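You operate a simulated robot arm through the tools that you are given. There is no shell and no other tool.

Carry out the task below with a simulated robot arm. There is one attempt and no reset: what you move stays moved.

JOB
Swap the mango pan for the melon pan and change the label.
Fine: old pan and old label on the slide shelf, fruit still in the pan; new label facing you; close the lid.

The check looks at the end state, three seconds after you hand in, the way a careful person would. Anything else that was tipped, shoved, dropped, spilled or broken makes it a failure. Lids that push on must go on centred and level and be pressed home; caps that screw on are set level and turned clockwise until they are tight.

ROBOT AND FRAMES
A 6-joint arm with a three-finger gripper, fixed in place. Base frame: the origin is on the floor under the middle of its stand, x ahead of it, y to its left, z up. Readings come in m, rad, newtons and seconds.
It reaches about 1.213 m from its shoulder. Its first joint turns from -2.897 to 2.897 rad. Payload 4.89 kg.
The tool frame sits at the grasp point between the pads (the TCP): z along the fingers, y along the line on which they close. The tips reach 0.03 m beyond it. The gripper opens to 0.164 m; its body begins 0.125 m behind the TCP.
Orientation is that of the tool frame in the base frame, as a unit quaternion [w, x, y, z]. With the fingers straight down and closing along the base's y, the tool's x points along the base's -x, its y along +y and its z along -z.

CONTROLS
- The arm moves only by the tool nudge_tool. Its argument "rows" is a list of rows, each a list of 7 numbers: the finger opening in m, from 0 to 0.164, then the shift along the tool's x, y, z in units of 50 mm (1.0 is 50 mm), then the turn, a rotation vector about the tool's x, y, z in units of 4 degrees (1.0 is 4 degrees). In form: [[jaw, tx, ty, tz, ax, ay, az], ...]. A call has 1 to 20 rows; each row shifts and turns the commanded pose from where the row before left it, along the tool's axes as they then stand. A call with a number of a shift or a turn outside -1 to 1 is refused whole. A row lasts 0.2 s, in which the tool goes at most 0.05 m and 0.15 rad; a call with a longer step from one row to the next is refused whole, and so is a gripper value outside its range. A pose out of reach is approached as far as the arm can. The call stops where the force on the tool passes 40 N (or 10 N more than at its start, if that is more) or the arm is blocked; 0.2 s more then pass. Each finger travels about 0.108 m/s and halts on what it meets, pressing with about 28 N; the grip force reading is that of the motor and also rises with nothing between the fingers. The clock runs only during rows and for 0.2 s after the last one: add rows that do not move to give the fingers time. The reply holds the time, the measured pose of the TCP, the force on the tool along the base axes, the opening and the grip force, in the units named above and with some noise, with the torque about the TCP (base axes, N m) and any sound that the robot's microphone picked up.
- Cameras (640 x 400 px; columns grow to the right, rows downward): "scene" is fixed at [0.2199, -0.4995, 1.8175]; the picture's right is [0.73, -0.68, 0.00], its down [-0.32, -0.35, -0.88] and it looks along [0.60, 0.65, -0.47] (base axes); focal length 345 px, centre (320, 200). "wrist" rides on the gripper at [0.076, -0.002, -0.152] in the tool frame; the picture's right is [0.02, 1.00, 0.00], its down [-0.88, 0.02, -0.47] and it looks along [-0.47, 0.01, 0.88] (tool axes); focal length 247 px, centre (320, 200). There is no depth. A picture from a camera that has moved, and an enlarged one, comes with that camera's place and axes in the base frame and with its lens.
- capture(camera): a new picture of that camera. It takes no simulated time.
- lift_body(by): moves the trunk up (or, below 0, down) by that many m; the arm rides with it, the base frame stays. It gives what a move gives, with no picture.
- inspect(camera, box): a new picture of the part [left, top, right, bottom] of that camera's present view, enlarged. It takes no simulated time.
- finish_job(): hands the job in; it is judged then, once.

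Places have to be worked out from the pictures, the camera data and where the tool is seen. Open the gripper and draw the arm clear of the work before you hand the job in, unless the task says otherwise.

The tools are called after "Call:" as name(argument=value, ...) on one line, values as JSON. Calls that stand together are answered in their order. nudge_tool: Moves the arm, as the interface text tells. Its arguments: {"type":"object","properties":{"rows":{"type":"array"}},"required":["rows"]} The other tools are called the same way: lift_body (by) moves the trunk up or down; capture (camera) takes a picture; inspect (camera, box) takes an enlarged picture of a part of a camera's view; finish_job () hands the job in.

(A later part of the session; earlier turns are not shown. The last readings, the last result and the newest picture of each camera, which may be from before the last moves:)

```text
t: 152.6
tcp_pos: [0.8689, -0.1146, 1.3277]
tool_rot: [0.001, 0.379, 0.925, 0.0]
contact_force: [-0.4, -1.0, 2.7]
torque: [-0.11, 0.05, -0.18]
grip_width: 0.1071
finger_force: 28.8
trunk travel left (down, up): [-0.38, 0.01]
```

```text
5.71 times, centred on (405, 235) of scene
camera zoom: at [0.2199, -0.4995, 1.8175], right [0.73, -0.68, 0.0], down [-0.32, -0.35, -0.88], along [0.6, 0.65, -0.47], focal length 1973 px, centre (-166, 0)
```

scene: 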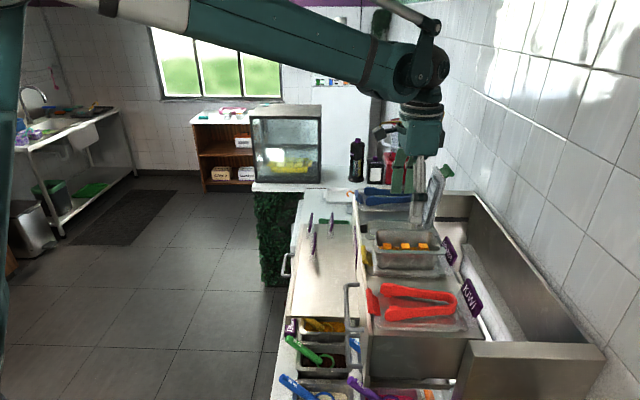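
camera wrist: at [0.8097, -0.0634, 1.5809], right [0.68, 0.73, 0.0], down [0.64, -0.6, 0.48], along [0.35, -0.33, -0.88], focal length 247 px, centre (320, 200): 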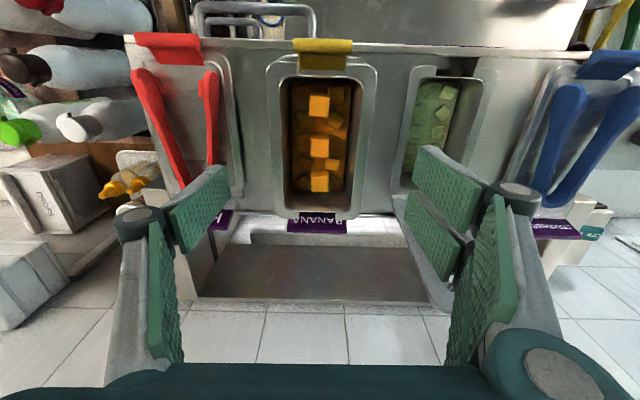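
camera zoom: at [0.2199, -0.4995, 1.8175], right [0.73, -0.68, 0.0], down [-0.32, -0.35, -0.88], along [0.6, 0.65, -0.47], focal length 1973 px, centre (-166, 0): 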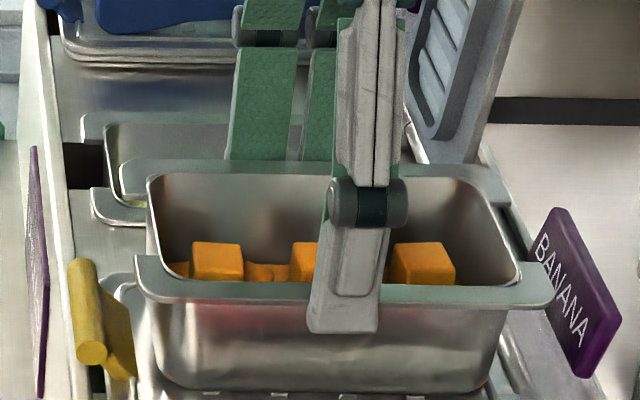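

Firm grip at 107 mm, with the flange resting on the inclined pads. I'll tighten the command and lift slowly.

Call:
nudge_tool(rows=[[0.09, 0, 0, 0, 0, 0, 0], [0.09, 0, 0, -0.06, 0, 0, 0], [0.09, 0, 0, -0.12, 0, 0, 0], [0.09, 0, 0, -0.15, 0, 0, 0], [0.09, 0, 0, 0, 0, 0, 0]])

Call:
inspect(camera="scene", box=[350, 180, 460, 280])

```text
t: 153.8
tcp_pos: [0.8686, -0.1176, 1.3442]
tool_rot: [0.002, 0.378, 0.926, -0.001]
contact_force: [-0.1, -0.6, -4.0]
torque: [0.0, -0.01, -0.02]
grip_width: 0.1073
finger_force: 28.3
trunk travel left (down, up): [-0.38, 0.01]
```

```text
4.00 times, centred on (405, 230) of scene
camera zoom: at [0.2199, -0.4995, 1.8175], right [0.73, -0.68, 0.0], down [-0.32, -0.35, -0.88], along [0.6, 0.65, -0.47], focal length 1381 px, centre (-20, 80)
```

zoom: 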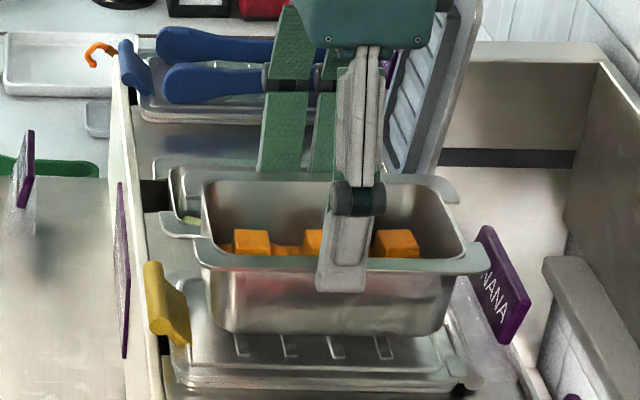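

Lifted level. I'll raise it, then carry it forward over the shelf to the melon pan's old spot.

Call:
nudge_tool(rows=[[0.09, 0, 0, -0.15, 0, 0, 0], [0.09, 0, 0, -0.3, 0, 0, 0], [0.09, 0, 0, -0.4, 0, 0, 0], [0.09, 0, 0, -0.4, 0, 0, 0], [0.09, 0, 0, -0.3, 0, 0, 0], [0.09, 0, 0, -0.15, 0, 0, 0], [0.09, 0, 0, 0, 0, 0, 0], [0.09, 0.2, 0.08, 0, 0, 0, 0], [0.09, 0.4, 0.13, 0, 0, 0, 0], [0.09, 0.55, 0.15, 0, 0, 0, 0], [0.09, 0.6, 0.16, 0, 0, 0, 0], [0.09, 0.6, 0.16, 0, 0, 0, 0], [0.09, 0.6, 0.16, 0, 0, 0, 0], [0.09, 0.55, 0.15, 0, 0, 0, 0], [0.09, 0.4, 0.13, 0, 0, 0, 0], [0.09, 0.2, 0.08, 0, 0, 0, 0], [0.09, 0, 0, 0, 0, 0, 0]])

Call:
inspect(camera="scene", box=[260, 140, 400, 300])

Call:
capture(camera="wrist")

```text
t: 157.4
tcp_pos: [0.7628, 0.0702, 1.4286]
tool_rot: [0.002, 0.377, 0.926, 0.0]
contact_force: [-0.6, -0.4, -4.4]
torque: [0.0, 0.01, 0.01]
grip_width: 0.1075
finger_force: 28.0
trunk travel left (down, up): [-0.38, 0.01]
```

```text
2.50 times, centred on (330, 220) of scene
camera zoom: at [0.2199, -0.4995, 1.8175], right [0.73, -0.68, 0.0], down [-0.32, -0.35, -0.88], along [0.6, 0.65, -0.47], focal length 863 px, centre (295, 150)
```

zoom: 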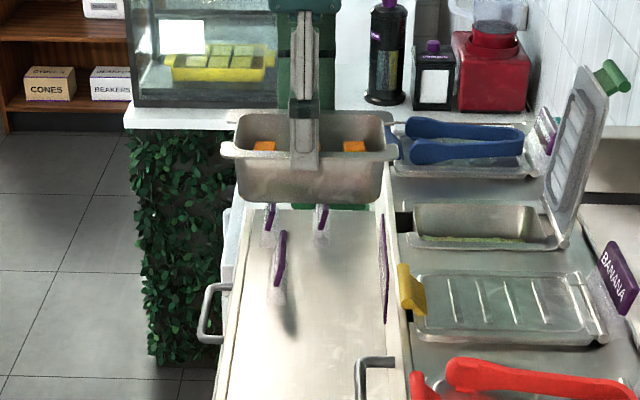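

```text
taken
camera wrist: at [0.7084, 0.1218, 1.5808], right [0.68, 0.73, 0.0], down [0.64, -0.6, 0.48], along [0.35, -0.33, -0.88], focal length 247 px, centre (320, 200)
```

wrist: 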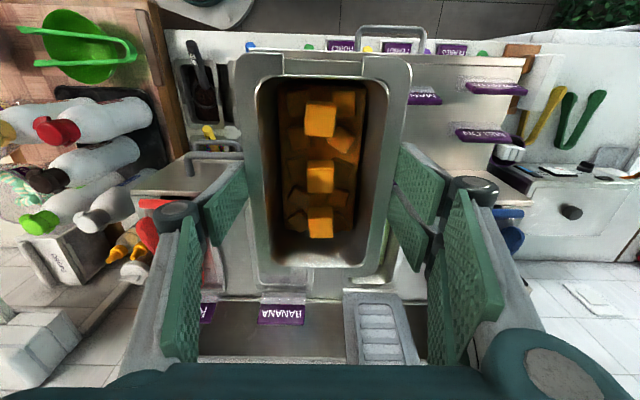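

Directly over the old spot, level, with all fruit in. I'll lower it smoothly to just above the shelf.

Call:
nudge_tool(rows=[[0.09, 0, 0, 0.2, 0, 0, 0], [0.09, 0, 0, 0.4, 0, 0, 0], [0.09, 0, 0, 0.55, 0, 0, 0], [0.09, 0, 0, 0.6, 0, 0, 0], [0.09, 0, 0, 0.6, 0, 0, 0], [0.09, 0, 0, 0.6, 0, 0, 0], [0.09, 0, 0, 0.55, 0, 0, 0], [0.09, 0, 0, 0.4, 0, 0, 0], [0.09, 0, 0, 0.3, 0, 0, 0], [0.09, 0, 0, 0.2, 0, 0, 0], [0.09, 0, 0, 0, 0, 0, 0]])

Call:
inspect(camera="scene", box=[275, 220, 375, 310])

```text
t: 159.8
tcp_pos: [0.7662, 0.069, 1.2075]
tool_rot: [0.002, 0.377, 0.926, -0.001]
contact_force: [0.5, 0.3, -3.2]
torque: [0.02, 0.06, 0.01]
grip_width: 0.1068
finger_force: 28.1
trunk travel left (down, up): [-0.38, 0.01]
```

```text
4.44 times, centred on (325, 265) of scene
camera zoom: at [0.2199, -0.4995, 1.8175], right [0.73, -0.68, 0.0], down [-0.32, -0.35, -0.88], along [0.6, 0.65, -0.47], focal length 1535 px, centre (298, -89)
```

zoom: 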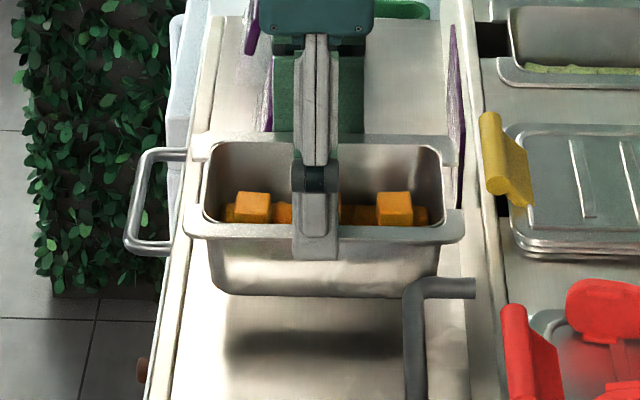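

About 27 mm above the shelf. I'll shift 5 mm forward from the unit's face and continue down.

Call:
nudge_tool(rows=[[0.09, 0.05, 0, 0.1, 0, 0, 0], [0.09, 0.05, 0, 0.12, 0, 0, 0], [0.09, 0, 0, 0.12, 0, 0, 0], [0.09, 0, 0, 0.06, 0, 0, 0], [0.09, 0, 0, 0, 0, 0, 0]])

Call:
nudge_tool(rows=[[0.09, 0, 0, 0.05, 0, 0, 0], [0.09, 0, 0, 0, 0, 0, 0]])

Call:
inspect(camera="scene", box=[275, 220, 375, 310])

```text
t: 161.0
tcp_pos: [0.7601, 0.0739, 1.1892]
tool_rot: [0.001, 0.378, 0.926, -0.001]
contact_force: [-0.5, -0.3, -4.3]
torque: [-0.02, 0.01, 0.0]
grip_width: 0.1073
finger_force: 28.3
trunk travel left (down, up): [-0.38, 0.01]
```

```text
t: 161.6
tcp_pos: [0.7602, 0.0742, 1.1855]
tool_rot: [0.002, 0.378, 0.926, -0.001]
contact_force: [0.8, 0.6, -5.4]
torque: [0.03, 0.02, 0.0]
grip_width: 0.1074
finger_force: 27.8
trunk travel left (down, up): [-0.38, 0.01]
```

```text
4.44 times, centred on (325, 265) of scene
camera zoom: at [0.2199, -0.4995, 1.8175], right [0.73, -0.68, 0.0], down [-0.32, -0.35, -0.88], along [0.6, 0.65, -0.47], focal length 1535 px, centre (298, -89)
```

zoom: 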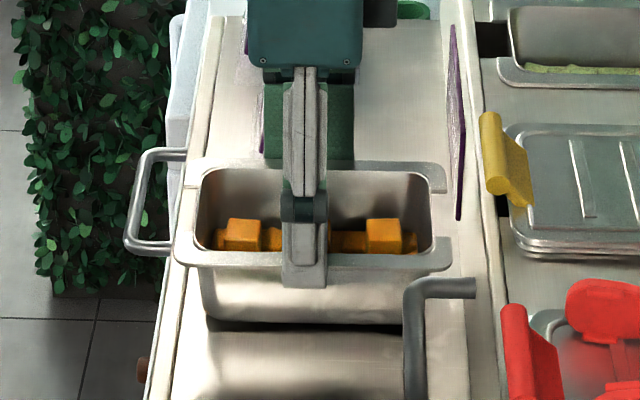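

Only a few millimetres left. Stepping down by 2 mm.

Call:
nudge_tool(rows=[[0.09, 0, 0, 0.04, 0, 0, 0], [0.09, 0, 0, 0, 0, 0, 0]])

Call:
nudge_tool(rows=[[0.09, 0, 0, 0.04, 0, 0, 0], [0.09, 0, 0, 0, 0, 0, 0]])

```text
t: 162.2
tcp_pos: [0.7607, 0.0736, 1.1828]
tool_rot: [0.002, 0.377, 0.926, -0.001]
contact_force: [0.1, 0.4, -4.7]
torque: [-0.03, 0.05, 0.01]
grip_width: 0.1075
finger_force: 28.0
trunk travel left (down, up): [-0.38, 0.01]
```

```text
t: 162.8
tcp_pos: [0.7614, 0.0734, 1.182]
tool_rot: [0.002, 0.377, 0.926, 0.0]
contact_force: [2.6, 0.9, 13.9]
torque: [0.08, 0.46, -0.12]
grip_width: 0.1075
finger_force: 27.5
trunk travel left (down, up): [-0.38, 0.01]
```

The pan has touched down (14 N). I'll ease up slightly and open the fingers gradually.

Call:
nudge_tool(rows=[[0.09, 0, 0, -0.015, 0, 0, 0], [0.109, 0, 0, 0, 0, 0, 0], [0.113, 0, 0, 0, 0, 0, 0], [0.118, 0, 0, 0, 0, 0, 0], [0.125, 0, 0, 0, 0, 0, 0], [0.135, 0, 0, 0, 0, 0, 0]])

Call:
inspect(camera="scene", box=[275, 200, 375, 310])

Call:
capture(camera="wrist")

```text
t: 164.2
tcp_pos: [0.7605, 0.0733, 1.1818]
tool_rot: [0.001, 0.377, 0.926, -0.001]
contact_force: [0.2, 0.8, 0.5]
torque: [-0.02, 0.0, 0.0]
grip_width: 0.1349
finger_force: 0.1
trunk travel left (down, up): [-0.38, 0.01]
```

```text
3.64 times, centred on (325, 255) of scene
camera zoom: at [0.2199, -0.4995, 1.8175], right [0.73, -0.68, 0.0], down [-0.32, -0.35, -0.88], along [0.6, 0.65, -0.47], focal length 1256 px, centre (302, 0)
```

zoom: 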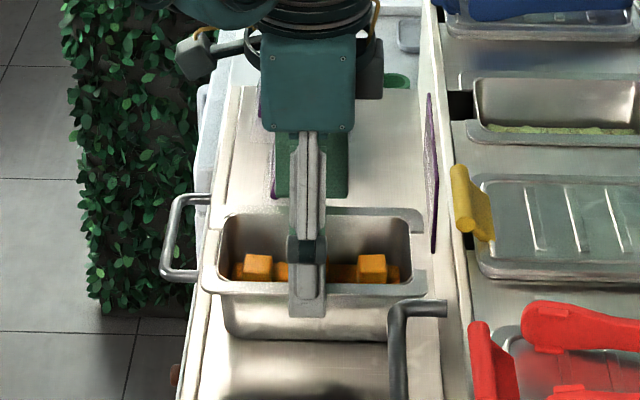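

```text
taken
camera wrist: at [0.7053, 0.125, 1.3353], right [0.68, 0.73, 0.0], down [0.64, -0.6, 0.48], along [0.35, -0.33, -0.88], focal length 247 px, centre (320, 200)
```

wrist: 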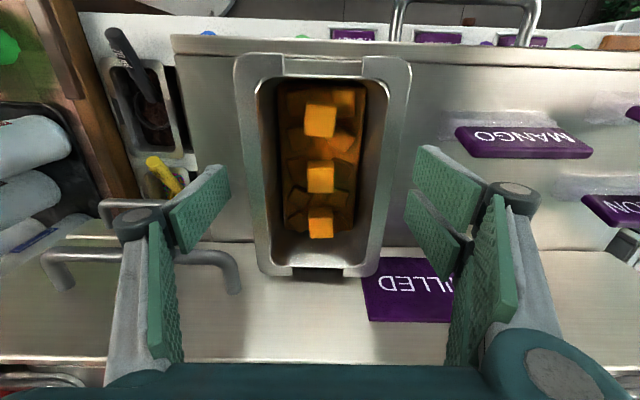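

The old pan is standing on the slide shelf with its fruit. Now I'll rise clear and head back to the open lid's bar (near u 0.682, n -0.842, z 1.446) to close it under control.

Call:
nudge_tool(rows=[[0.135, 0, 0, -0.3, 0, 0, 0], [0.135, 0, 0, -0.8, 0, 0, 0], [0.135, 0, 0, -0.95, 0, 0, 0], [0.135, 0, 0, -0.95, 0, 0, 0], [0.13, 0, 0, -0.95, 0, 0, 0], [0.12, 0, 0, -0.95, 0, 0, 0], [0.11, 0, 0, -0.95, 0, 0, 0], [0.1, 0, 0.4, 0, 0, 0, 0], [0.1, 0, 0.8, 0, 0, 0, 0], [0.1, 0, 0.8, 0, 0, 0, 0], [0.1, -0.5, 0, 0, 0, 0, 0], [0.1, -0.7, 0, 0, 0, 0, 0], [0.1, -0.7, 0, 0, 0, 0, 0], [0.1, -0.5, 0, 0, 0, 0, 0], [0.1, 0, 0, 0, 0, 0, 0]])

Call:
capture(camera="wrist")

Call:
capture(camera="scene")

```text
t: 167.4
tcp_pos: [0.9178, 0.061, 1.4765]
tool_rot: [0.001, 0.379, 0.925, 0.0]
contact_force: [0.1, -1.0, -0.9]
torque: [0.07, 0.06, -0.02]
grip_width: 0.0999
finger_force: 0.0
trunk travel left (down, up): [-0.38, 0.01]
```

```text
taken
camera wrist: at [0.8622, 0.1111, 1.6292], right [0.68, 0.73, 0.0], down [0.64, -0.6, 0.48], along [0.35, -0.33, -0.88], focal length 247 px, centre (320, 200)
```

wrist: 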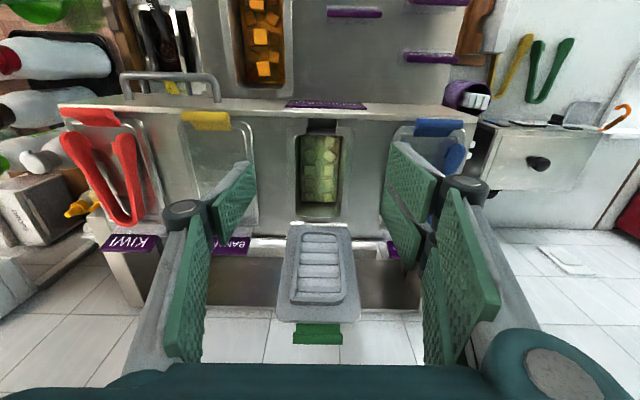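

```text
taken
```

scene: 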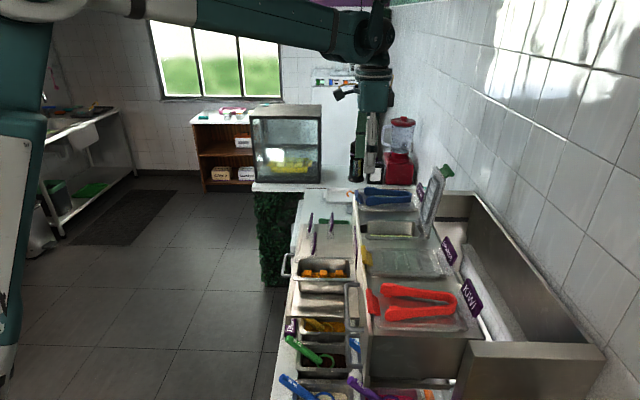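

The mango pan sits nicely on the shelf and the melon pan in the well. I'll zoom on the lid's bar to place it precisely.

Call:
inspect(camera="wrist", box=[260, 210, 380, 360])

Call:
inspect(camera="scene", box=[405, 155, 465, 245])

```text
2.67 times, centred on (320, 285) of wrist
camera zoom: at [0.8622, 0.1111, 1.6292], right [0.68, 0.73, 0.0], down [0.64, -0.6, 0.48], along [0.35, -0.33, -0.88], focal length 659 px, centre (320, -27)
```

zoom: 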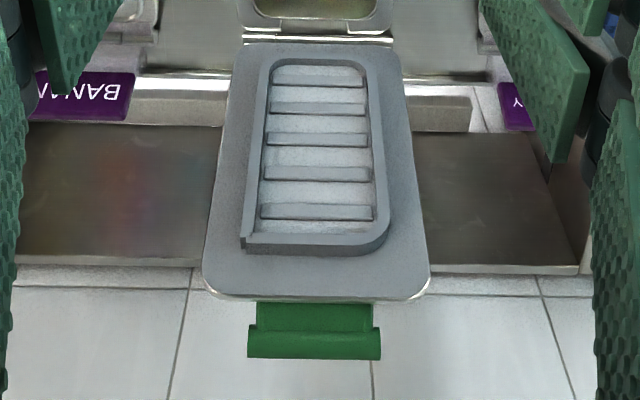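

```text
4.44 times, centred on (435, 200) of scene
camera zoom: at [0.2199, -0.4995, 1.8175], right [0.73, -0.68, 0.0], down [-0.32, -0.35, -0.88], along [0.6, 0.65, -0.47], focal length 1535 px, centre (-191, 200)
```

zoom: 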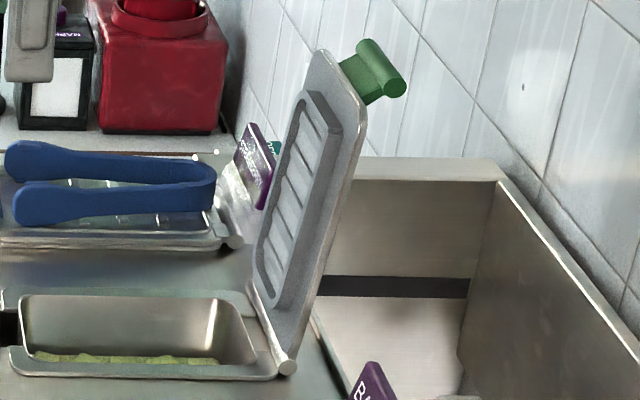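

The bar is at n≈-0.836, z≈1.444. I'll tilt the tool 18° and move back at a height that clears the lid's top edge.

Call:
nudge_tool(rows=[[0.1, 0, 0, 0, 0, 0.9, 0], [0.1, 0, 0, 0, 0, 0.9, 0], [0.1, 0, 0, 0, 0, 0.9, 0], [0.1, 0, 0, 0, 0, 0.9, 0], [0.1, 0, 0, 0, 0, 0.9, 0], [0.1, -0.6, 0, -0.24, 0, 0, 0], [0.1, -0.6, 0, -0.24, 0, 0, 0], [0.1, -0.6, 0, -0.24, 0, 0, 0], [0.1, -0.6, 0, -0.24, 0, 0, 0], [0.1, -0.6, 0, -0.24, 0, 0, 0], [0.1, -0.5, 0, -0.2, 0, 0, 0], [0.1, 0, 0, 0, 0, 0, 0]])

Call:
capture(camera="wrist")

Call:
capture(camera="scene")

Call:
inspect(camera="scene", box=[400, 100, 500, 220])

```text
t: 170.0
tcp_pos: [1.0496, -0.0703, 1.4864]
tool_rot: [-0.144, 0.374, 0.914, 0.059]
contact_force: [0.9, 0.0, -0.8]
torque: [0.12, 0.15, 0.03]
grip_width: 0.0999
finger_force: 0.1
trunk travel left (down, up): [-0.38, 0.01]
```

```text
taken
camera wrist: at [1.0317, -0.055, 1.656], right [0.69, 0.73, 0.01], down [0.72, -0.68, 0.18], along [0.14, -0.12, -0.98], focal length 247 px, centre (320, 200)
```

wrist: 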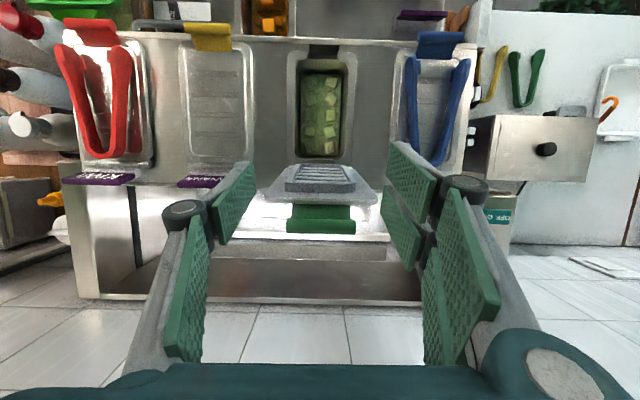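

```text
taken
```

scene: 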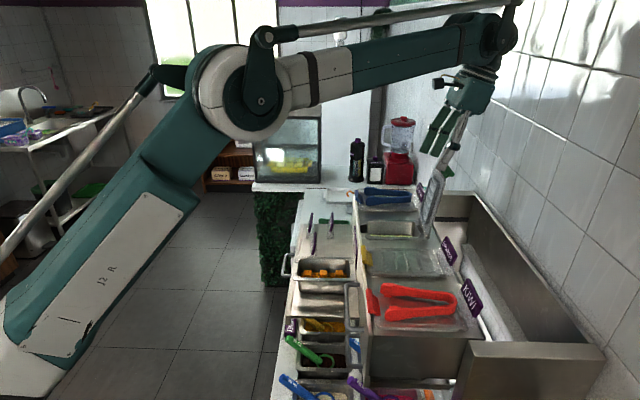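

```text
3.33 times, centred on (450, 160) of scene
camera zoom: at [0.2199, -0.4995, 1.8175], right [0.73, -0.68, 0.0], down [-0.32, -0.35, -0.88], along [0.6, 0.65, -0.47], focal length 1151 px, centre (-113, 333)
```

zoom: 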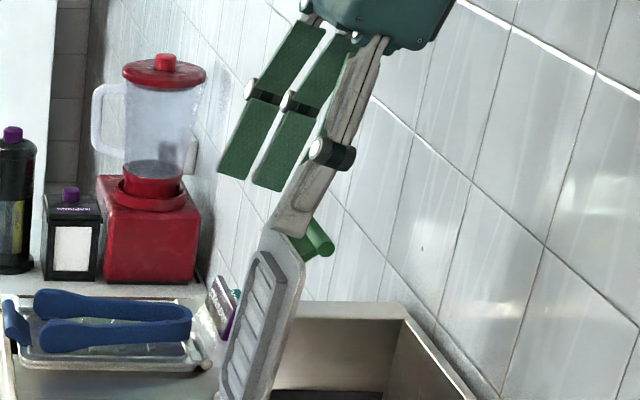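

Good posture and alignment. I'll move back the last 4 cm above the bar and check before lowering.

Call:
nudge_tool(rows=[[0.1, -0.25, 0.02, -0.08, 0, 0, 0], [0.1, -0.25, 0, -0.08, 0, 0, 0], [0.1, -0.24, 0, -0.08, 0, 0, 0], [0.1, 0, 0, 0, 0, 0, 0]])

Call:
inspect(camera="wrist", box=[220, 120, 420, 260])

Call:
inspect(camera="scene", box=[410, 110, 490, 220])

```text
t: 171.0
tcp_pos: [1.079, -0.0963, 1.4875]
tool_rot: [-0.143, 0.374, 0.915, 0.058]
contact_force: [0.2, -0.1, -0.7]
torque: [0.02, 0.11, -0.03]
grip_width: 0.1001
finger_force: 0.0
trunk travel left (down, up): [-0.38, 0.01]
```

```text
2.86 times, centred on (320, 190) of wrist
camera zoom: at [1.0597, -0.0801, 1.6566], right [0.69, 0.73, 0.01], down [0.72, -0.68, 0.18], along [0.14, -0.12, -0.98], focal length 706 px, centre (320, 229)
```

zoom: 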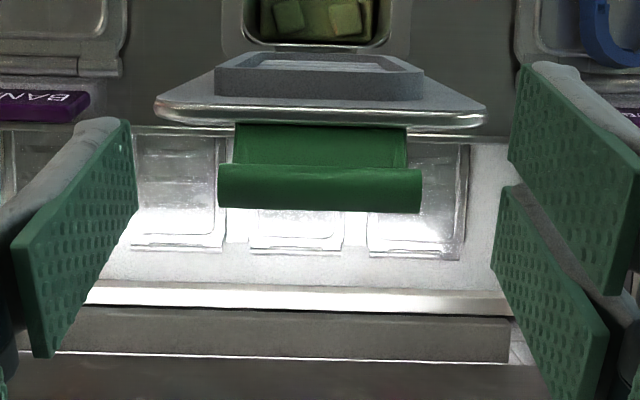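

```text
3.64 times, centred on (450, 165) of scene
camera zoom: at [0.2199, -0.4995, 1.8175], right [0.73, -0.68, 0.0], down [-0.32, -0.35, -0.88], along [0.6, 0.65, -0.47], focal length 1256 px, centre (-153, 327)
```

zoom: 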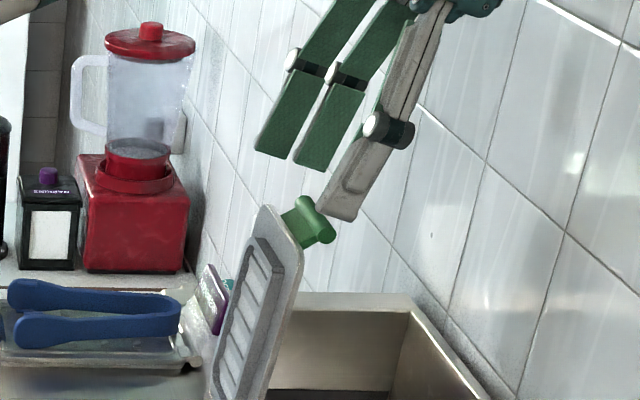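

The bar is 13 mm behind and 41 mm below the tool point in tool axes. I'll move so it sits about 10 mm below the pad centre, between the open fingers.

Call:
nudge_tool(rows=[[0.1, -0.089, 0, 0.209, 0, 0, 0], [0.1, -0.089, 0, 0.209, 0, 0, 0], [0.1, -0.088, 0, 0.208, 0, 0, 0], [0.1, 0, 0, 0, 0, 0, 0]])

Call:
inspect(camera="wrist", box=[220, 120, 420, 260])

Call:
inspect(camera="scene", box=[410, 130, 490, 240])

```text
t: 172.0
tcp_pos: [1.0803, -0.0992, 1.4552]
tool_rot: [-0.143, 0.374, 0.915, 0.059]
contact_force: [-0.4, -0.8, 0.3]
torque: [0.04, 0.0, -0.01]
grip_width: 0.1001
finger_force: 0.0
trunk travel left (down, up): [-0.38, 0.01]
```

```text
2.86 times, centred on (320, 190) of wrist
camera zoom: at [1.0617, -0.0822, 1.6246], right [0.69, 0.73, 0.01], down [0.72, -0.68, 0.18], along [0.14, -0.12, -0.98], focal length 706 px, centre (320, 229)
```

zoom: 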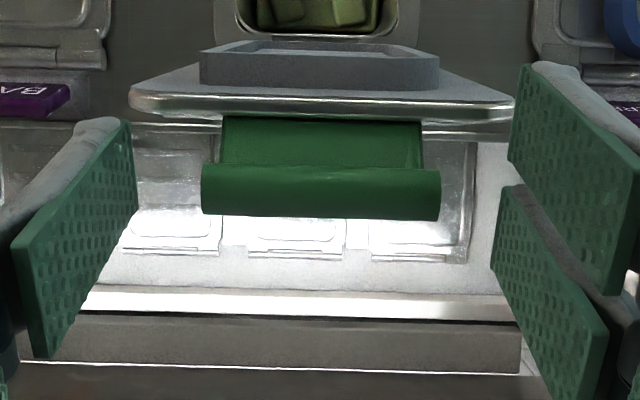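

```text
3.64 times, centred on (450, 185) of scene
camera zoom: at [0.2199, -0.4995, 1.8175], right [0.73, -0.68, 0.0], down [-0.32, -0.35, -0.88], along [0.6, 0.65, -0.47], focal length 1256 px, centre (-153, 254)
```

zoom: 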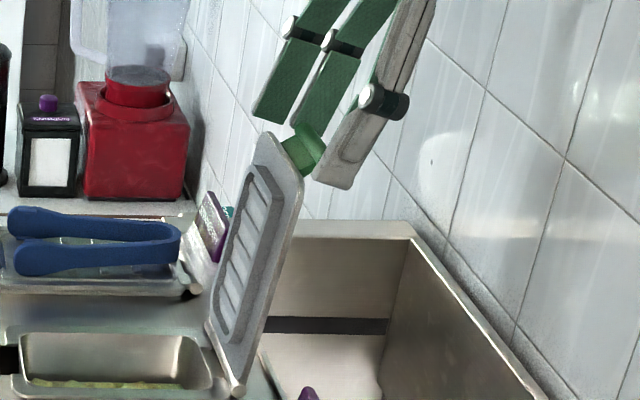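

The bar is centred about 12 mm below the pad centre. I'll go 3 mm deeper and close on its ends.

Call:
nudge_tool(rows=[[0.1, 0, 0, 0.06, 0, 0, 0], [0.09, 0, 0, 0, 0, 0, 0], [0.08, 0, 0, 0, 0, 0, 0], [0.07, 0, 0, 0, 0, 0, 0], [0.055, 0, 0, 0, 0, 0, 0], [0.04, 0, 0, 0, 0, 0, 0], [0.03, 0, 0, 0, 0, 0, 0]])

Call:
inspect(camera="wrist", box=[220, 120, 420, 260])

```text
t: 173.5
tcp_pos: [1.0792, -0.0962, 1.4544]
tool_rot: [-0.143, 0.374, 0.915, 0.059]
contact_force: [4.3, 0.9, 14.4]
torque: [0.26, 0.02, -0.48]
grip_width: 0.0742
finger_force: 44.6
trunk travel left (down, up): [-0.38, 0.01]
stopped in row 7: the force on the tool passed its limit at 41 N (the readings are from after the stop); the commanded pose is now the measured one
```

```text
2.86 times, centred on (320, 190) of wrist
camera zoom: at [1.0602, -0.0807, 1.6232], right [0.69, 0.73, 0.01], down [0.72, -0.67, 0.18], along [0.14, -0.12, -0.98], focal length 706 px, centre (320, 229)
```

zoom: 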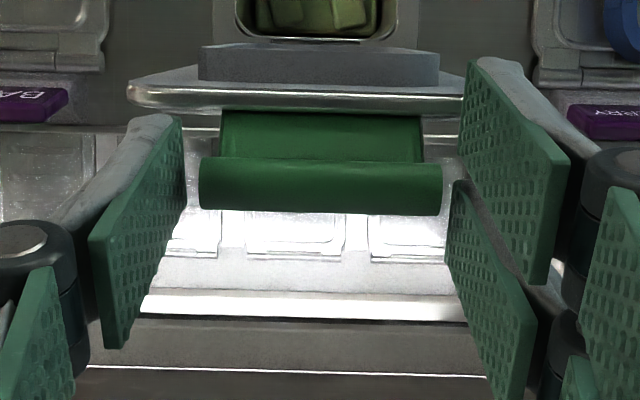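

Good hold at 74 mm. I'll ease 1 mm outward and begin bringing the lid forward along its arc.

Call:
nudge_tool(rows=[[0.03, 0.005, 0, -0.015, 0, 0, 0], [0.03, 0.165, 0, 0.018, 0, -0.16, 0], [0.03, 0.165, 0, 0.018, 0, -0.16, 0], [0.03, 0.1635, 0, 0.029, 0, -0.16, 0], [0.03, 0.1635, 0, 0.029, 0, -0.16, 0]])

Call:
inspect(camera="scene", box=[400, 130, 480, 240])

```text
t: 174.7
tcp_pos: [1.0583, -0.075, 1.4559]
tool_rot: [-0.124, 0.374, 0.918, 0.05]
contact_force: [-0.4, -6.1, -13.7]
torque: [-0.87, -0.19, -0.3]
grip_width: 0.0733
finger_force: 45.2
trunk travel left (down, up): [-0.38, 0.01]
```

```text
3.64 times, centred on (440, 185) of scene
camera zoom: at [0.2199, -0.4995, 1.8175], right [0.73, -0.68, 0.0], down [-0.32, -0.35, -0.88], along [0.6, 0.65, -0.47], focal length 1256 px, centre (-116, 254)
```

zoom: 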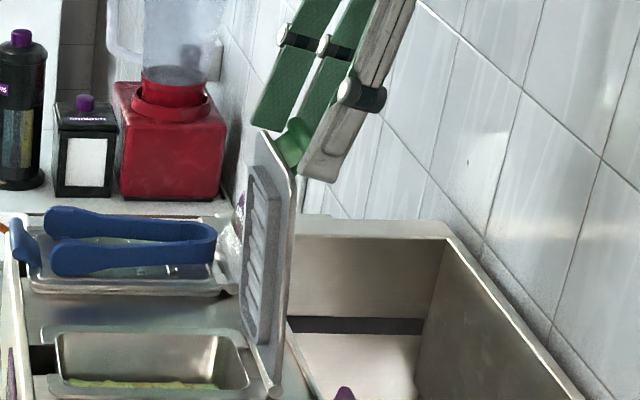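

The lid is coming forward, now about vertical. Small inward correction and continue.

Call:
nudge_tool(rows=[[0.03, 0.157, 0, 0.052, 0, -0.16, 0], [0.03, 0.161, 0, 0.039, 0, -0.16, 0], [0.03, 0.158, 0, 0.05, 0, -0.16, 0], [0.03, 0.158, 0, 0.05, 0, -0.16, 0], [0.03, 0.1545, 0, 0.06, 0, -0.16, 0], [0.03, 0.1545, 0, 0.06, 0, -0.16, 0]])

Call:
inspect(camera="scene", box=[380, 120, 480, 250])

```text
t: 176.1
tcp_pos: [1.0214, -0.0411, 1.4542]
tool_rot: [-0.093, 0.376, 0.921, 0.038]
contact_force: [3.0, -8.3, -13.1]
torque: [-0.96, -0.55, -0.07]
grip_width: 0.0735
finger_force: 44.8
trunk travel left (down, up): [-0.38, 0.01]
```

```text
3.08 times, centred on (430, 185) of scene
camera zoom: at [0.2199, -0.4995, 1.8175], right [0.73, -0.68, 0.0], down [-0.32, -0.35, -0.88], along [0.6, 0.65, -0.47], focal length 1062 px, centre (-18, 246)
```

zoom: 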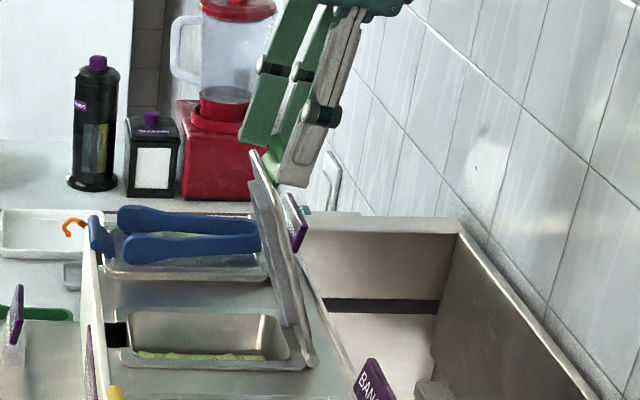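

Following well at about 75°. Continuing with another slight inward trim.

Call:
nudge_tool(rows=[[0.03, 0.144, 0, 0.085, 0, -0.16, 0], [0.03, 0.15, 0, 0.07, 0, -0.16, 0], [0.03, 0.146, 0, 0.079, 0, -0.16, 0], [0.03, 0.146, 0, 0.079, 0, -0.16, 0], [0.03, 0.14, 0, 0.088, 0, -0.16, 0], [0.03, 0.14, 0, 0.088, 0, -0.16, 0]])

Call:
inspect(camera="scene", box=[360, 120, 480, 250])

```text
t: 177.5
tcp_pos: [0.9902, -0.007, 1.436]
tool_rot: [-0.062, 0.378, 0.923, 0.025]
contact_force: [8.2, -5.0, -7.3]
torque: [-0.76, -0.7, -0.14]
grip_width: 0.0732
finger_force: 44.5
trunk travel left (down, up): [-0.38, 0.01]
```

```text
3.08 times, centred on (420, 185) of scene
camera zoom: at [0.2199, -0.4995, 1.8175], right [0.73, -0.68, 0.0], down [-0.32, -0.35, -0.88], along [0.6, 0.65, -0.47], focal length 1062 px, centre (12, 246)
```

zoom: 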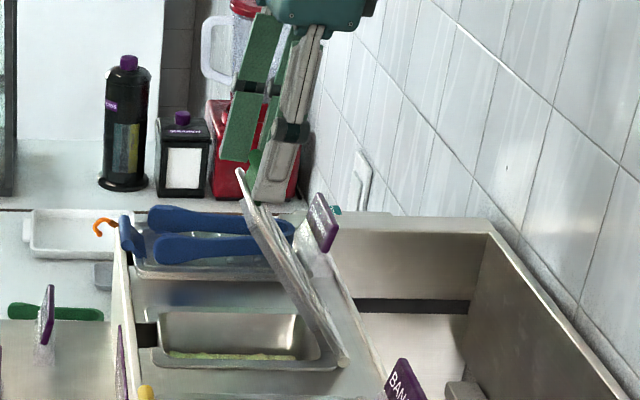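

About 58° and steady. Continuing.

Call:
nudge_tool(rows=[[0.03, 0.127, 0, 0.108, 0, -0.16, 0], [0.03, 0.134, 0, 0.098, 0, -0.16, 0], [0.03, 0.127, 0, 0.106, 0, -0.16, 0], [0.03, 0.127, 0, 0.106, 0, -0.16, 0], [0.03, 0.1215, 0, 0.114, 0, -0.16, 0], [0.03, 0.1215, 0, 0.114, 0, -0.16, 0], [0.03, 0.1124, 0, 0.1205, 0, -0.16, 0], [0.03, 0.1124, 0, 0.1205, 0, -0.16, 0]])

Call:
inspect(camera="scene", box=[350, 130, 470, 260])

```text
t: 179.3
tcp_pos: [0.9521, 0.0316, 1.3972]
tool_rot: [-0.019, 0.378, 0.925, 0.008]
contact_force: [15.9, 15.1, 6.3]
torque: [-0.22, -0.91, -0.1]
grip_width: 0.0733
finger_force: 45.3
trunk travel left (down, up): [-0.38, 0.01]
```

```text
3.08 times, centred on (410, 195) of scene
camera zoom: at [0.2199, -0.4995, 1.8175], right [0.73, -0.68, 0.0], down [-0.32, -0.35, -0.88], along [0.6, 0.65, -0.47], focal length 1062 px, centre (43, 215)
```

zoom: 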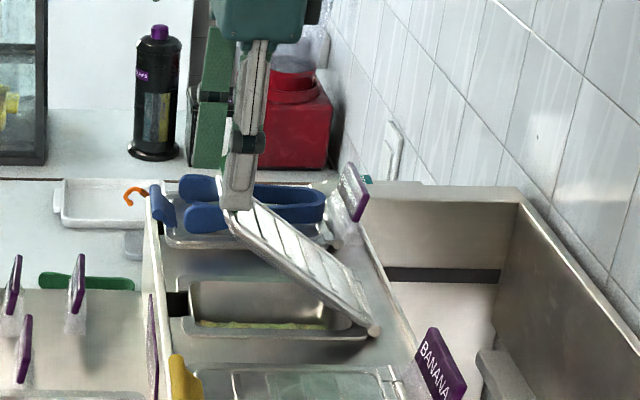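

About 40° with a side load; I'll shift 1.5 mm sideways to relieve it and keep lowering.

Call:
nudge_tool(rows=[[0.03, 0.105, 0.03, 0.1285, 0, -0.16, 0], [0.03, 0.105, 0, 0.1285, 0, -0.16, 0], [0.03, 0.0964, 0, 0.135, 0, -0.16, 0], [0.03, 0.0964, 0, 0.135, 0, -0.14, 0], [0.03, 0.088, 0, 0.141, 0, 0, 0], [0.03, 0.088, 0, 0.141, 0, 0, 0]])

Call:
inspect(camera="scene", box=[345, 150, 455, 260])

```text
t: 180.7
tcp_pos: [0.9305, 0.0528, 1.3586]
tool_rot: [0.0, 0.378, 0.926, 0.001]
contact_force: [11.1, 5.4, 1.9]
torque: [-0.59, -0.78, 0.03]
grip_width: 0.0735
finger_force: 44.7
trunk travel left (down, up): [-0.38, 0.01]
```

```text
3.64 times, centred on (400, 205) of scene
camera zoom: at [0.2199, -0.4995, 1.8175], right [0.73, -0.68, 0.0], down [-0.32, -0.35, -0.88], along [0.6, 0.65, -0.47], focal length 1256 px, centre (29, 182)
```

zoom: 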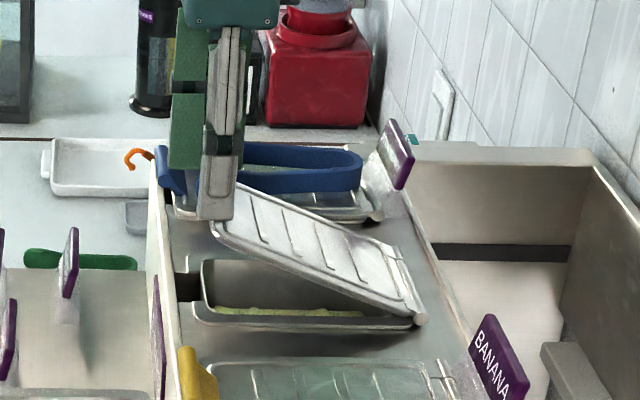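

About 26° open. Continuing down gently.

Call:
nudge_tool(rows=[[0.03, 0.074, 0.016, 0.148, 0, 0, 0], [0.03, 0.074, 0, 0.148, 0, 0, 0], [0.03, 0.061, 0, 0.154, 0, 0, 0], [0.03, 0.061, 0, 0.154, 0, 0, 0], [0.03, 0.048, 0, 0.159, 0, 0, 0], [0.03, 0.048, 0, 0.159, 0, 0, 0]])

Call:
inspect(camera="scene", box=[345, 170, 445, 260])

```text
t: 182.1
tcp_pos: [0.9174, 0.0654, 1.3127]
tool_rot: [0.0, 0.379, 0.926, 0.0]
contact_force: [-5.2, -6.9, 4.8]
torque: [-0.94, -0.37, 0.02]
grip_width: 0.0732
finger_force: 44.7
trunk travel left (down, up): [-0.38, 0.01]
```

```text
4.44 times, centred on (395, 215) of scene
camera zoom: at [0.2199, -0.4995, 1.8175], right [0.73, -0.68, 0.0], down [-0.32, -0.35, -0.88], along [0.6, 0.65, -0.47], focal length 1535 px, centre (-13, 133)
```

zoom: 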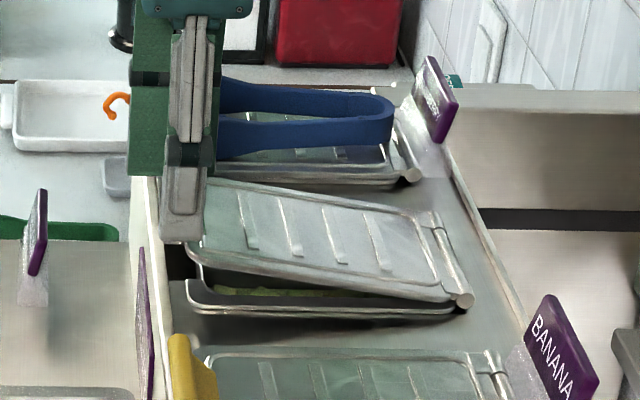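

Nearly closed, about 10°. Continuing down until it seats.

Call:
nudge_tool(rows=[[0.03, 0.034, 0, 0.15, 0, 0, 0], [0.03, 0.034, 0, 0.15, 0, 0, 0], [0.03, 0.02, 0, 0.1, 0, 0, 0]])

Call:
inspect(camera="scene", box=[345, 190, 445, 260])

```text
t: 182.9
tcp_pos: [0.9149, 0.0679, 1.2923]
tool_rot: [0.0, 0.379, 0.925, 0.0]
contact_force: [-8.1, -5.0, 4.7]
torque: [-0.7, -0.51, -0.03]
grip_width: 0.0731
finger_force: 44.5
trunk travel left (down, up): [-0.38, 0.01]
```

```text
5.71 times, centred on (395, 225) of scene
camera zoom: at [0.2199, -0.4995, 1.8175], right [0.73, -0.68, 0.0], down [-0.32, -0.35, -0.88], along [0.6, 0.65, -0.47], focal length 1973 px, centre (-109, 57)
```

zoom: 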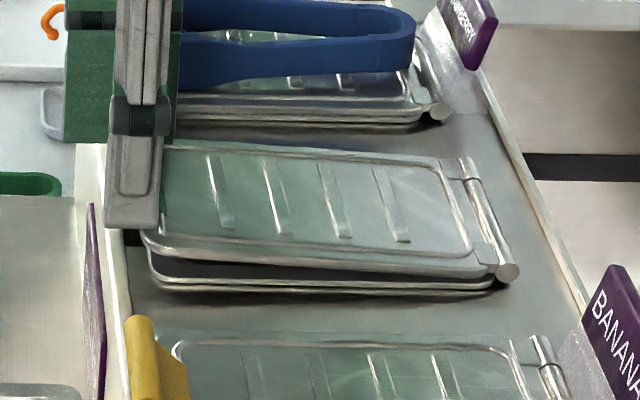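

Only a few degrees left. Lowering slowly to the seat.

Call:
nudge_tool(rows=[[0.03, 0.012, 0, 0.08, 0, 0, 0], [0.03, 0.01, 0, 0.08, 0, 0, 0], [0.03, 0, 0, 0, 0, 0, 0]])

Call:
inspect(camera="scene", box=[345, 190, 445, 260])

```text
t: 183.7
tcp_pos: [0.9136, 0.0695, 1.2856]
tool_rot: [0.0, 0.378, 0.926, 0.0]
contact_force: [-7.3, -1.6, 1.9]
torque: [-0.19, -0.6, 0.04]
grip_width: 0.0728
finger_force: 45.0
trunk travel left (down, up): [-0.38, 0.01]
```

```text
5.71 times, centred on (395, 225) of scene
camera zoom: at [0.2199, -0.4995, 1.8175], right [0.73, -0.68, 0.0], down [-0.32, -0.35, -0.88], along [0.6, 0.65, -0.47], focal length 1973 px, centre (-109, 57)
```

zoom: 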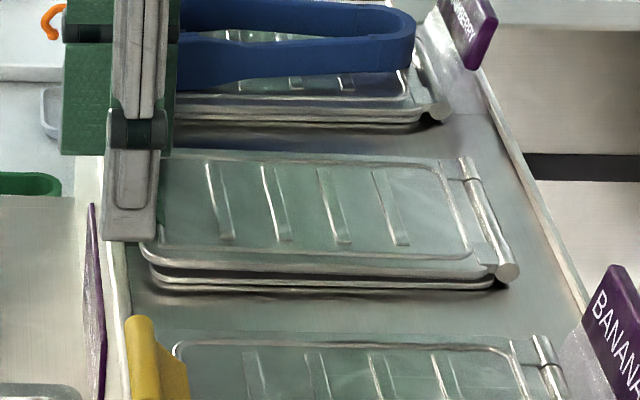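

Almost seated. A few more millimetres.

Call:
nudge_tool(rows=[[0.03, 0.004, 0, 0.06, 0, 0, 0], [0.03, 0, 0, 0, 0, 0, 0]])

Call:
nudge_tool(rows=[[0.03, 0.002, 0, 0.05, 0, 0, 0], [0.03, 0, 0, 0, 0, 0, 0]])

Call:
inspect(camera="scene", box=[345, 190, 445, 260])

```text
t: 184.3
tcp_pos: [0.9149, 0.069, 1.2822]
tool_rot: [0.0, 0.378, 0.926, 0.0]
contact_force: [-11.6, -1.2, 4.5]
torque: [-0.52, -0.47, 0.11]
grip_width: 0.0731
finger_force: 45.3
trunk travel left (down, up): [-0.38, 0.01]
```

```text
t: 184.9
tcp_pos: [0.9139, 0.0691, 1.2808]
tool_rot: [0.0, 0.378, 0.926, 0.001]
contact_force: [-8.7, 1.6, 14.8]
torque: [-0.09, -0.08, 0.14]
grip_width: 0.0732
finger_force: 44.4
trunk travel left (down, up): [-0.38, 0.01]
```

```text
5.71 times, centred on (395, 225) of scene
camera zoom: at [0.2199, -0.4995, 1.8175], right [0.73, -0.68, 0.0], down [-0.32, -0.35, -0.88], along [0.6, 0.65, -0.47], focal length 1973 px, centre (-109, 57)
```

zoom: 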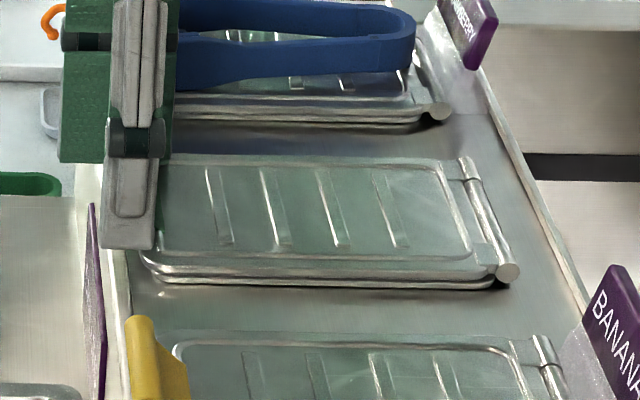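

The lid is seated and the force now rises (15 N), so it's closed. I'll release the bar and rise clear to check.

Call:
nudge_tool(rows=[[0.08, 0, 0, 0, 0, 0, 0], [0.095, 0, 0, 0, 0, 0, 0], [0.1, 0, 0, -0.2, 0, 0, 0], [0.1, 0, 0, -0.7, 0, 0, 0], [0.1, 0.2, 0, -0.9, 0, 0, 0], [0.1, 0.4, 0, -0.8, 0, 0, 0], [0.1, 0.4, 0, -0.6, 0, 0, 0], [0.1, 0, 0, 0, 0, 0, 0]])

Call:
capture(camera="wrist")

Call:
capture(camera="scene")

Call:
inspect(camera="scene", box=[345, 190, 445, 260])

Call:
inspect(camera="wrist", box=[240, 60, 440, 260])

```text
t: 186.7
tcp_pos: [0.8768, 0.1045, 1.4407]
tool_rot: [0.0, 0.377, 0.926, 0.0]
contact_force: [-1.8, 0.0, 0.2]
torque: [-0.09, -0.14, -0.02]
grip_width: 0.1001
finger_force: 0.0
trunk travel left (down, up): [-0.38, 0.01]
```

```text
taken
camera wrist: at [0.8212, 0.1567, 1.5929], right [0.68, 0.73, 0.0], down [0.64, -0.6, 0.47], along [0.35, -0.32, -0.88], focal length 247 px, centre (320, 200)
```

wrist: 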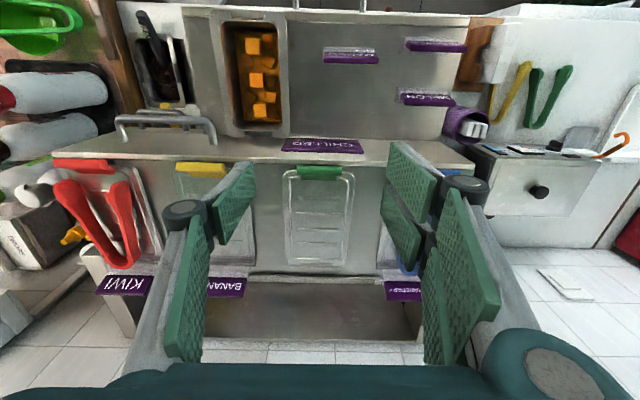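

```text
taken
```

scene: 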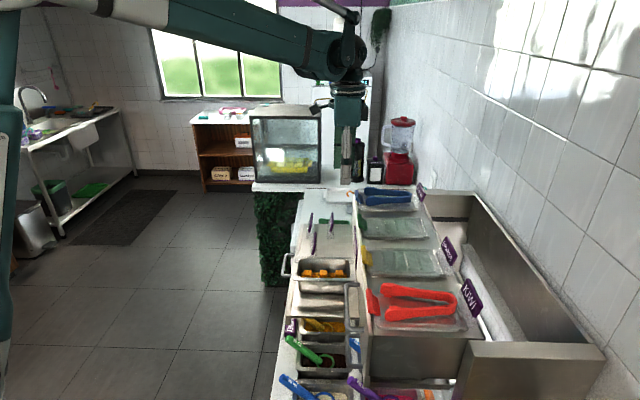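

```text
5.71 times, centred on (395, 225) of scene
camera zoom: at [0.2199, -0.4995, 1.8175], right [0.73, -0.68, 0.0], down [-0.32, -0.35, -0.88], along [0.6, 0.65, -0.47], focal length 1973 px, centre (-109, 57)
```

zoom: 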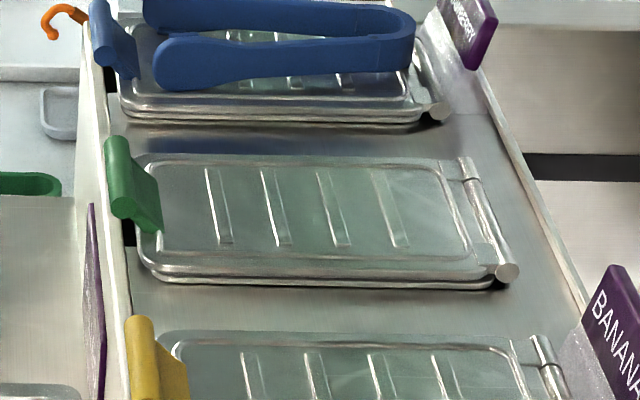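

```text
2.00 times, centred on (340, 160) of wrist
camera zoom: at [0.8212, 0.1567, 1.5929], right [0.68, 0.73, 0.0], down [0.64, -0.6, 0.47], along [0.35, -0.32, -0.88], focal length 494 px, centre (280, 280)
```

zoom: 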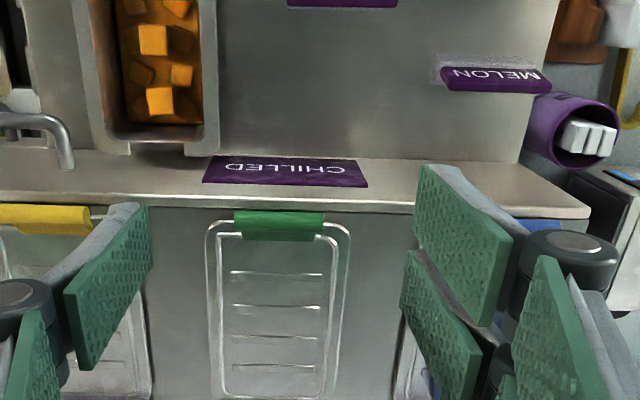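

The lid is fully closed over the melon pan. Now for the label: I'll turn the gripper 90° again so it can pinch the MELON label through its thickness.

Call:
nudge_tool(rows=[[0.1, 0, 0, -0.2, 0, 0, -1], [0.09, 0, 0, -0.2, 0, 0, -1], [0.08, 0, 0, 0, 0, 0, -1], [0.07, 0, 0, 0, 0, 0, -1], [0.06, 0, 0, 0, 0, 0, -1], [0.06, 0, 0, 0, 0, 0, -1], [0.06, 0, 0, 0, 0, 0, -1], [0.06, 0, 0, 0, 0, 0, -1], [0.06, 0, 0, 0, 0, 0, -1], [0.06, 0, 0, 0, 0, 0, -1], [0.06, 0, 0, 0, 0, 0, -1], [0.06, 0, 0, 0, 0, 0, -1], [0.06, 0, 0, 0, 0, 0, -1], [0.06, 0, 0, 0, 0, 0, -1], [0.06, 0, 0, 0, 0, 0, -1], [0.06, 0, 0, 0, 0, 0, -1], [0.06, 0, 0, 0, 0, 0, -1], [0.06, 0, 0, 0, 0, 0, -1], [0.06, 0, 0, 0, 0, 0, -1], [0.06, 0, 0, 0, 0, 0, -1]])

Call:
nudge_tool(rows=[[0.06, 0, 0, 0, 0, 0, -1], [0.06, 0, 0, 0, 0, 0, -1], [0.06, 0, 0, 0, 0, 0, -0.5], [0.06, -0.5, 0, 0, 0, 0, 0], [0.06, -0.8, 0, 0, 0, 0, 0], [0.06, -0.8, 0.2, 0, 0, 0, 0], [0.06, -0.5, 0.2, 0, 0, 0, 0], [0.06, 0, 0, 0, 0, 0, 0]])

Call:
capture(camera="wrist")

Call:
capture(camera="scene")

```text
t: 190.9
tcp_pos: [0.8784, 0.1048, 1.4594]
tool_rot: [0.0, -0.306, 0.952, 0.0]
contact_force: [-0.2, -0.1, 0.5]
torque: [0.0, -0.04, 0.02]
grip_width: 0.0601
finger_force: 0.0
trunk travel left (down, up): [-0.38, 0.01]
```

```text
t: 192.7
tcp_pos: [0.9572, 0.2114, 1.4598]
tool_rot: [0.0, -0.387, 0.922, 0.0]
contact_force: [0.1, 0.8, -0.8]
torque: [-0.15, 0.04, 0.01]
grip_width: 0.0601
finger_force: 0.2
trunk travel left (down, up): [-0.38, 0.01]
```

```text
taken
camera wrist: at [0.9049, 0.1552, 1.6126], right [-0.73, 0.68, 0.0], down [0.6, 0.64, 0.47], along [0.32, 0.34, -0.88], focal length 247 px, centre (320, 200)
```

wrist: 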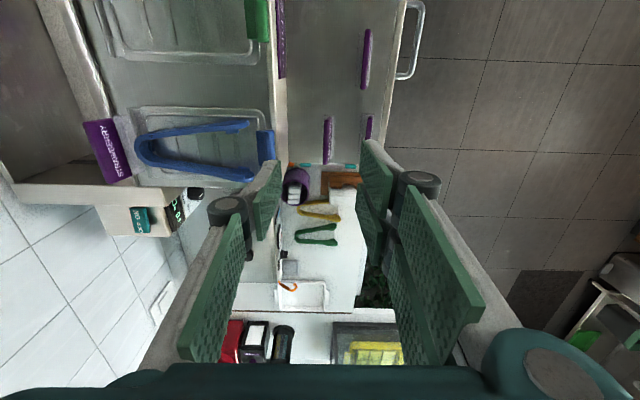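

```text
taken
```

scene: 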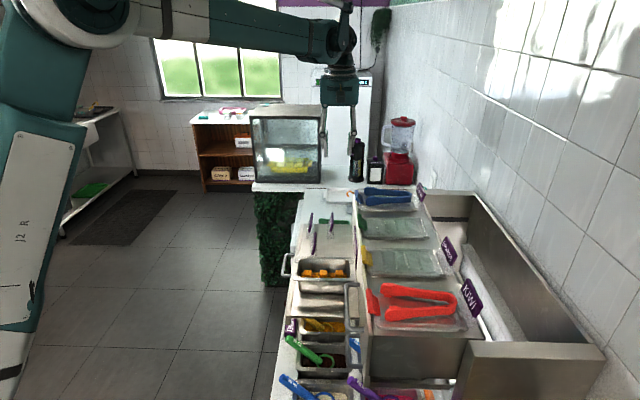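

The turn is done. I'll zoom on the MELON label to locate it.

Call:
inspect(camera="wrist", box=[280, 90, 400, 190])

Call:
inspect(camera="scene", box=[290, 200, 360, 260])

```text
4.00 times, centred on (340, 140) of wrist
camera zoom: at [0.9049, 0.1552, 1.6126], right [-0.73, 0.68, 0.0], down [0.6, 0.64, 0.47], along [0.32, 0.34, -0.88], focal length 988 px, centre (240, 440)
```

zoom: 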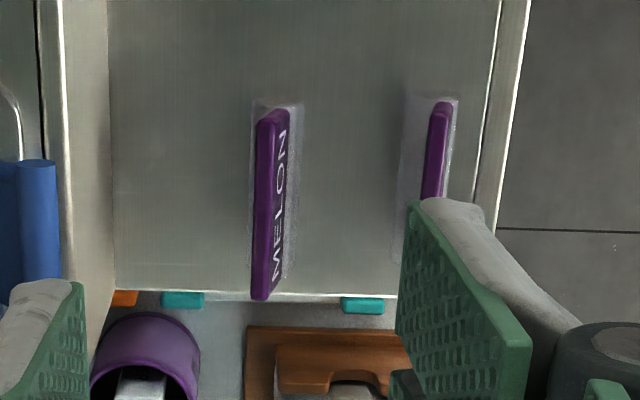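

```text
6.67 times, centred on (325, 230) of scene
camera zoom: at [0.2199, -0.4995, 1.8175], right [0.73, -0.68, 0.0], down [-0.32, -0.35, -0.88], along [0.6, 0.65, -0.47], focal length 2302 px, centre (287, 0)
```

zoom: 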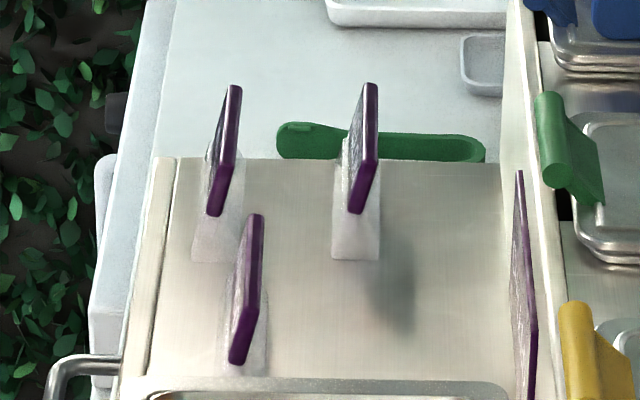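

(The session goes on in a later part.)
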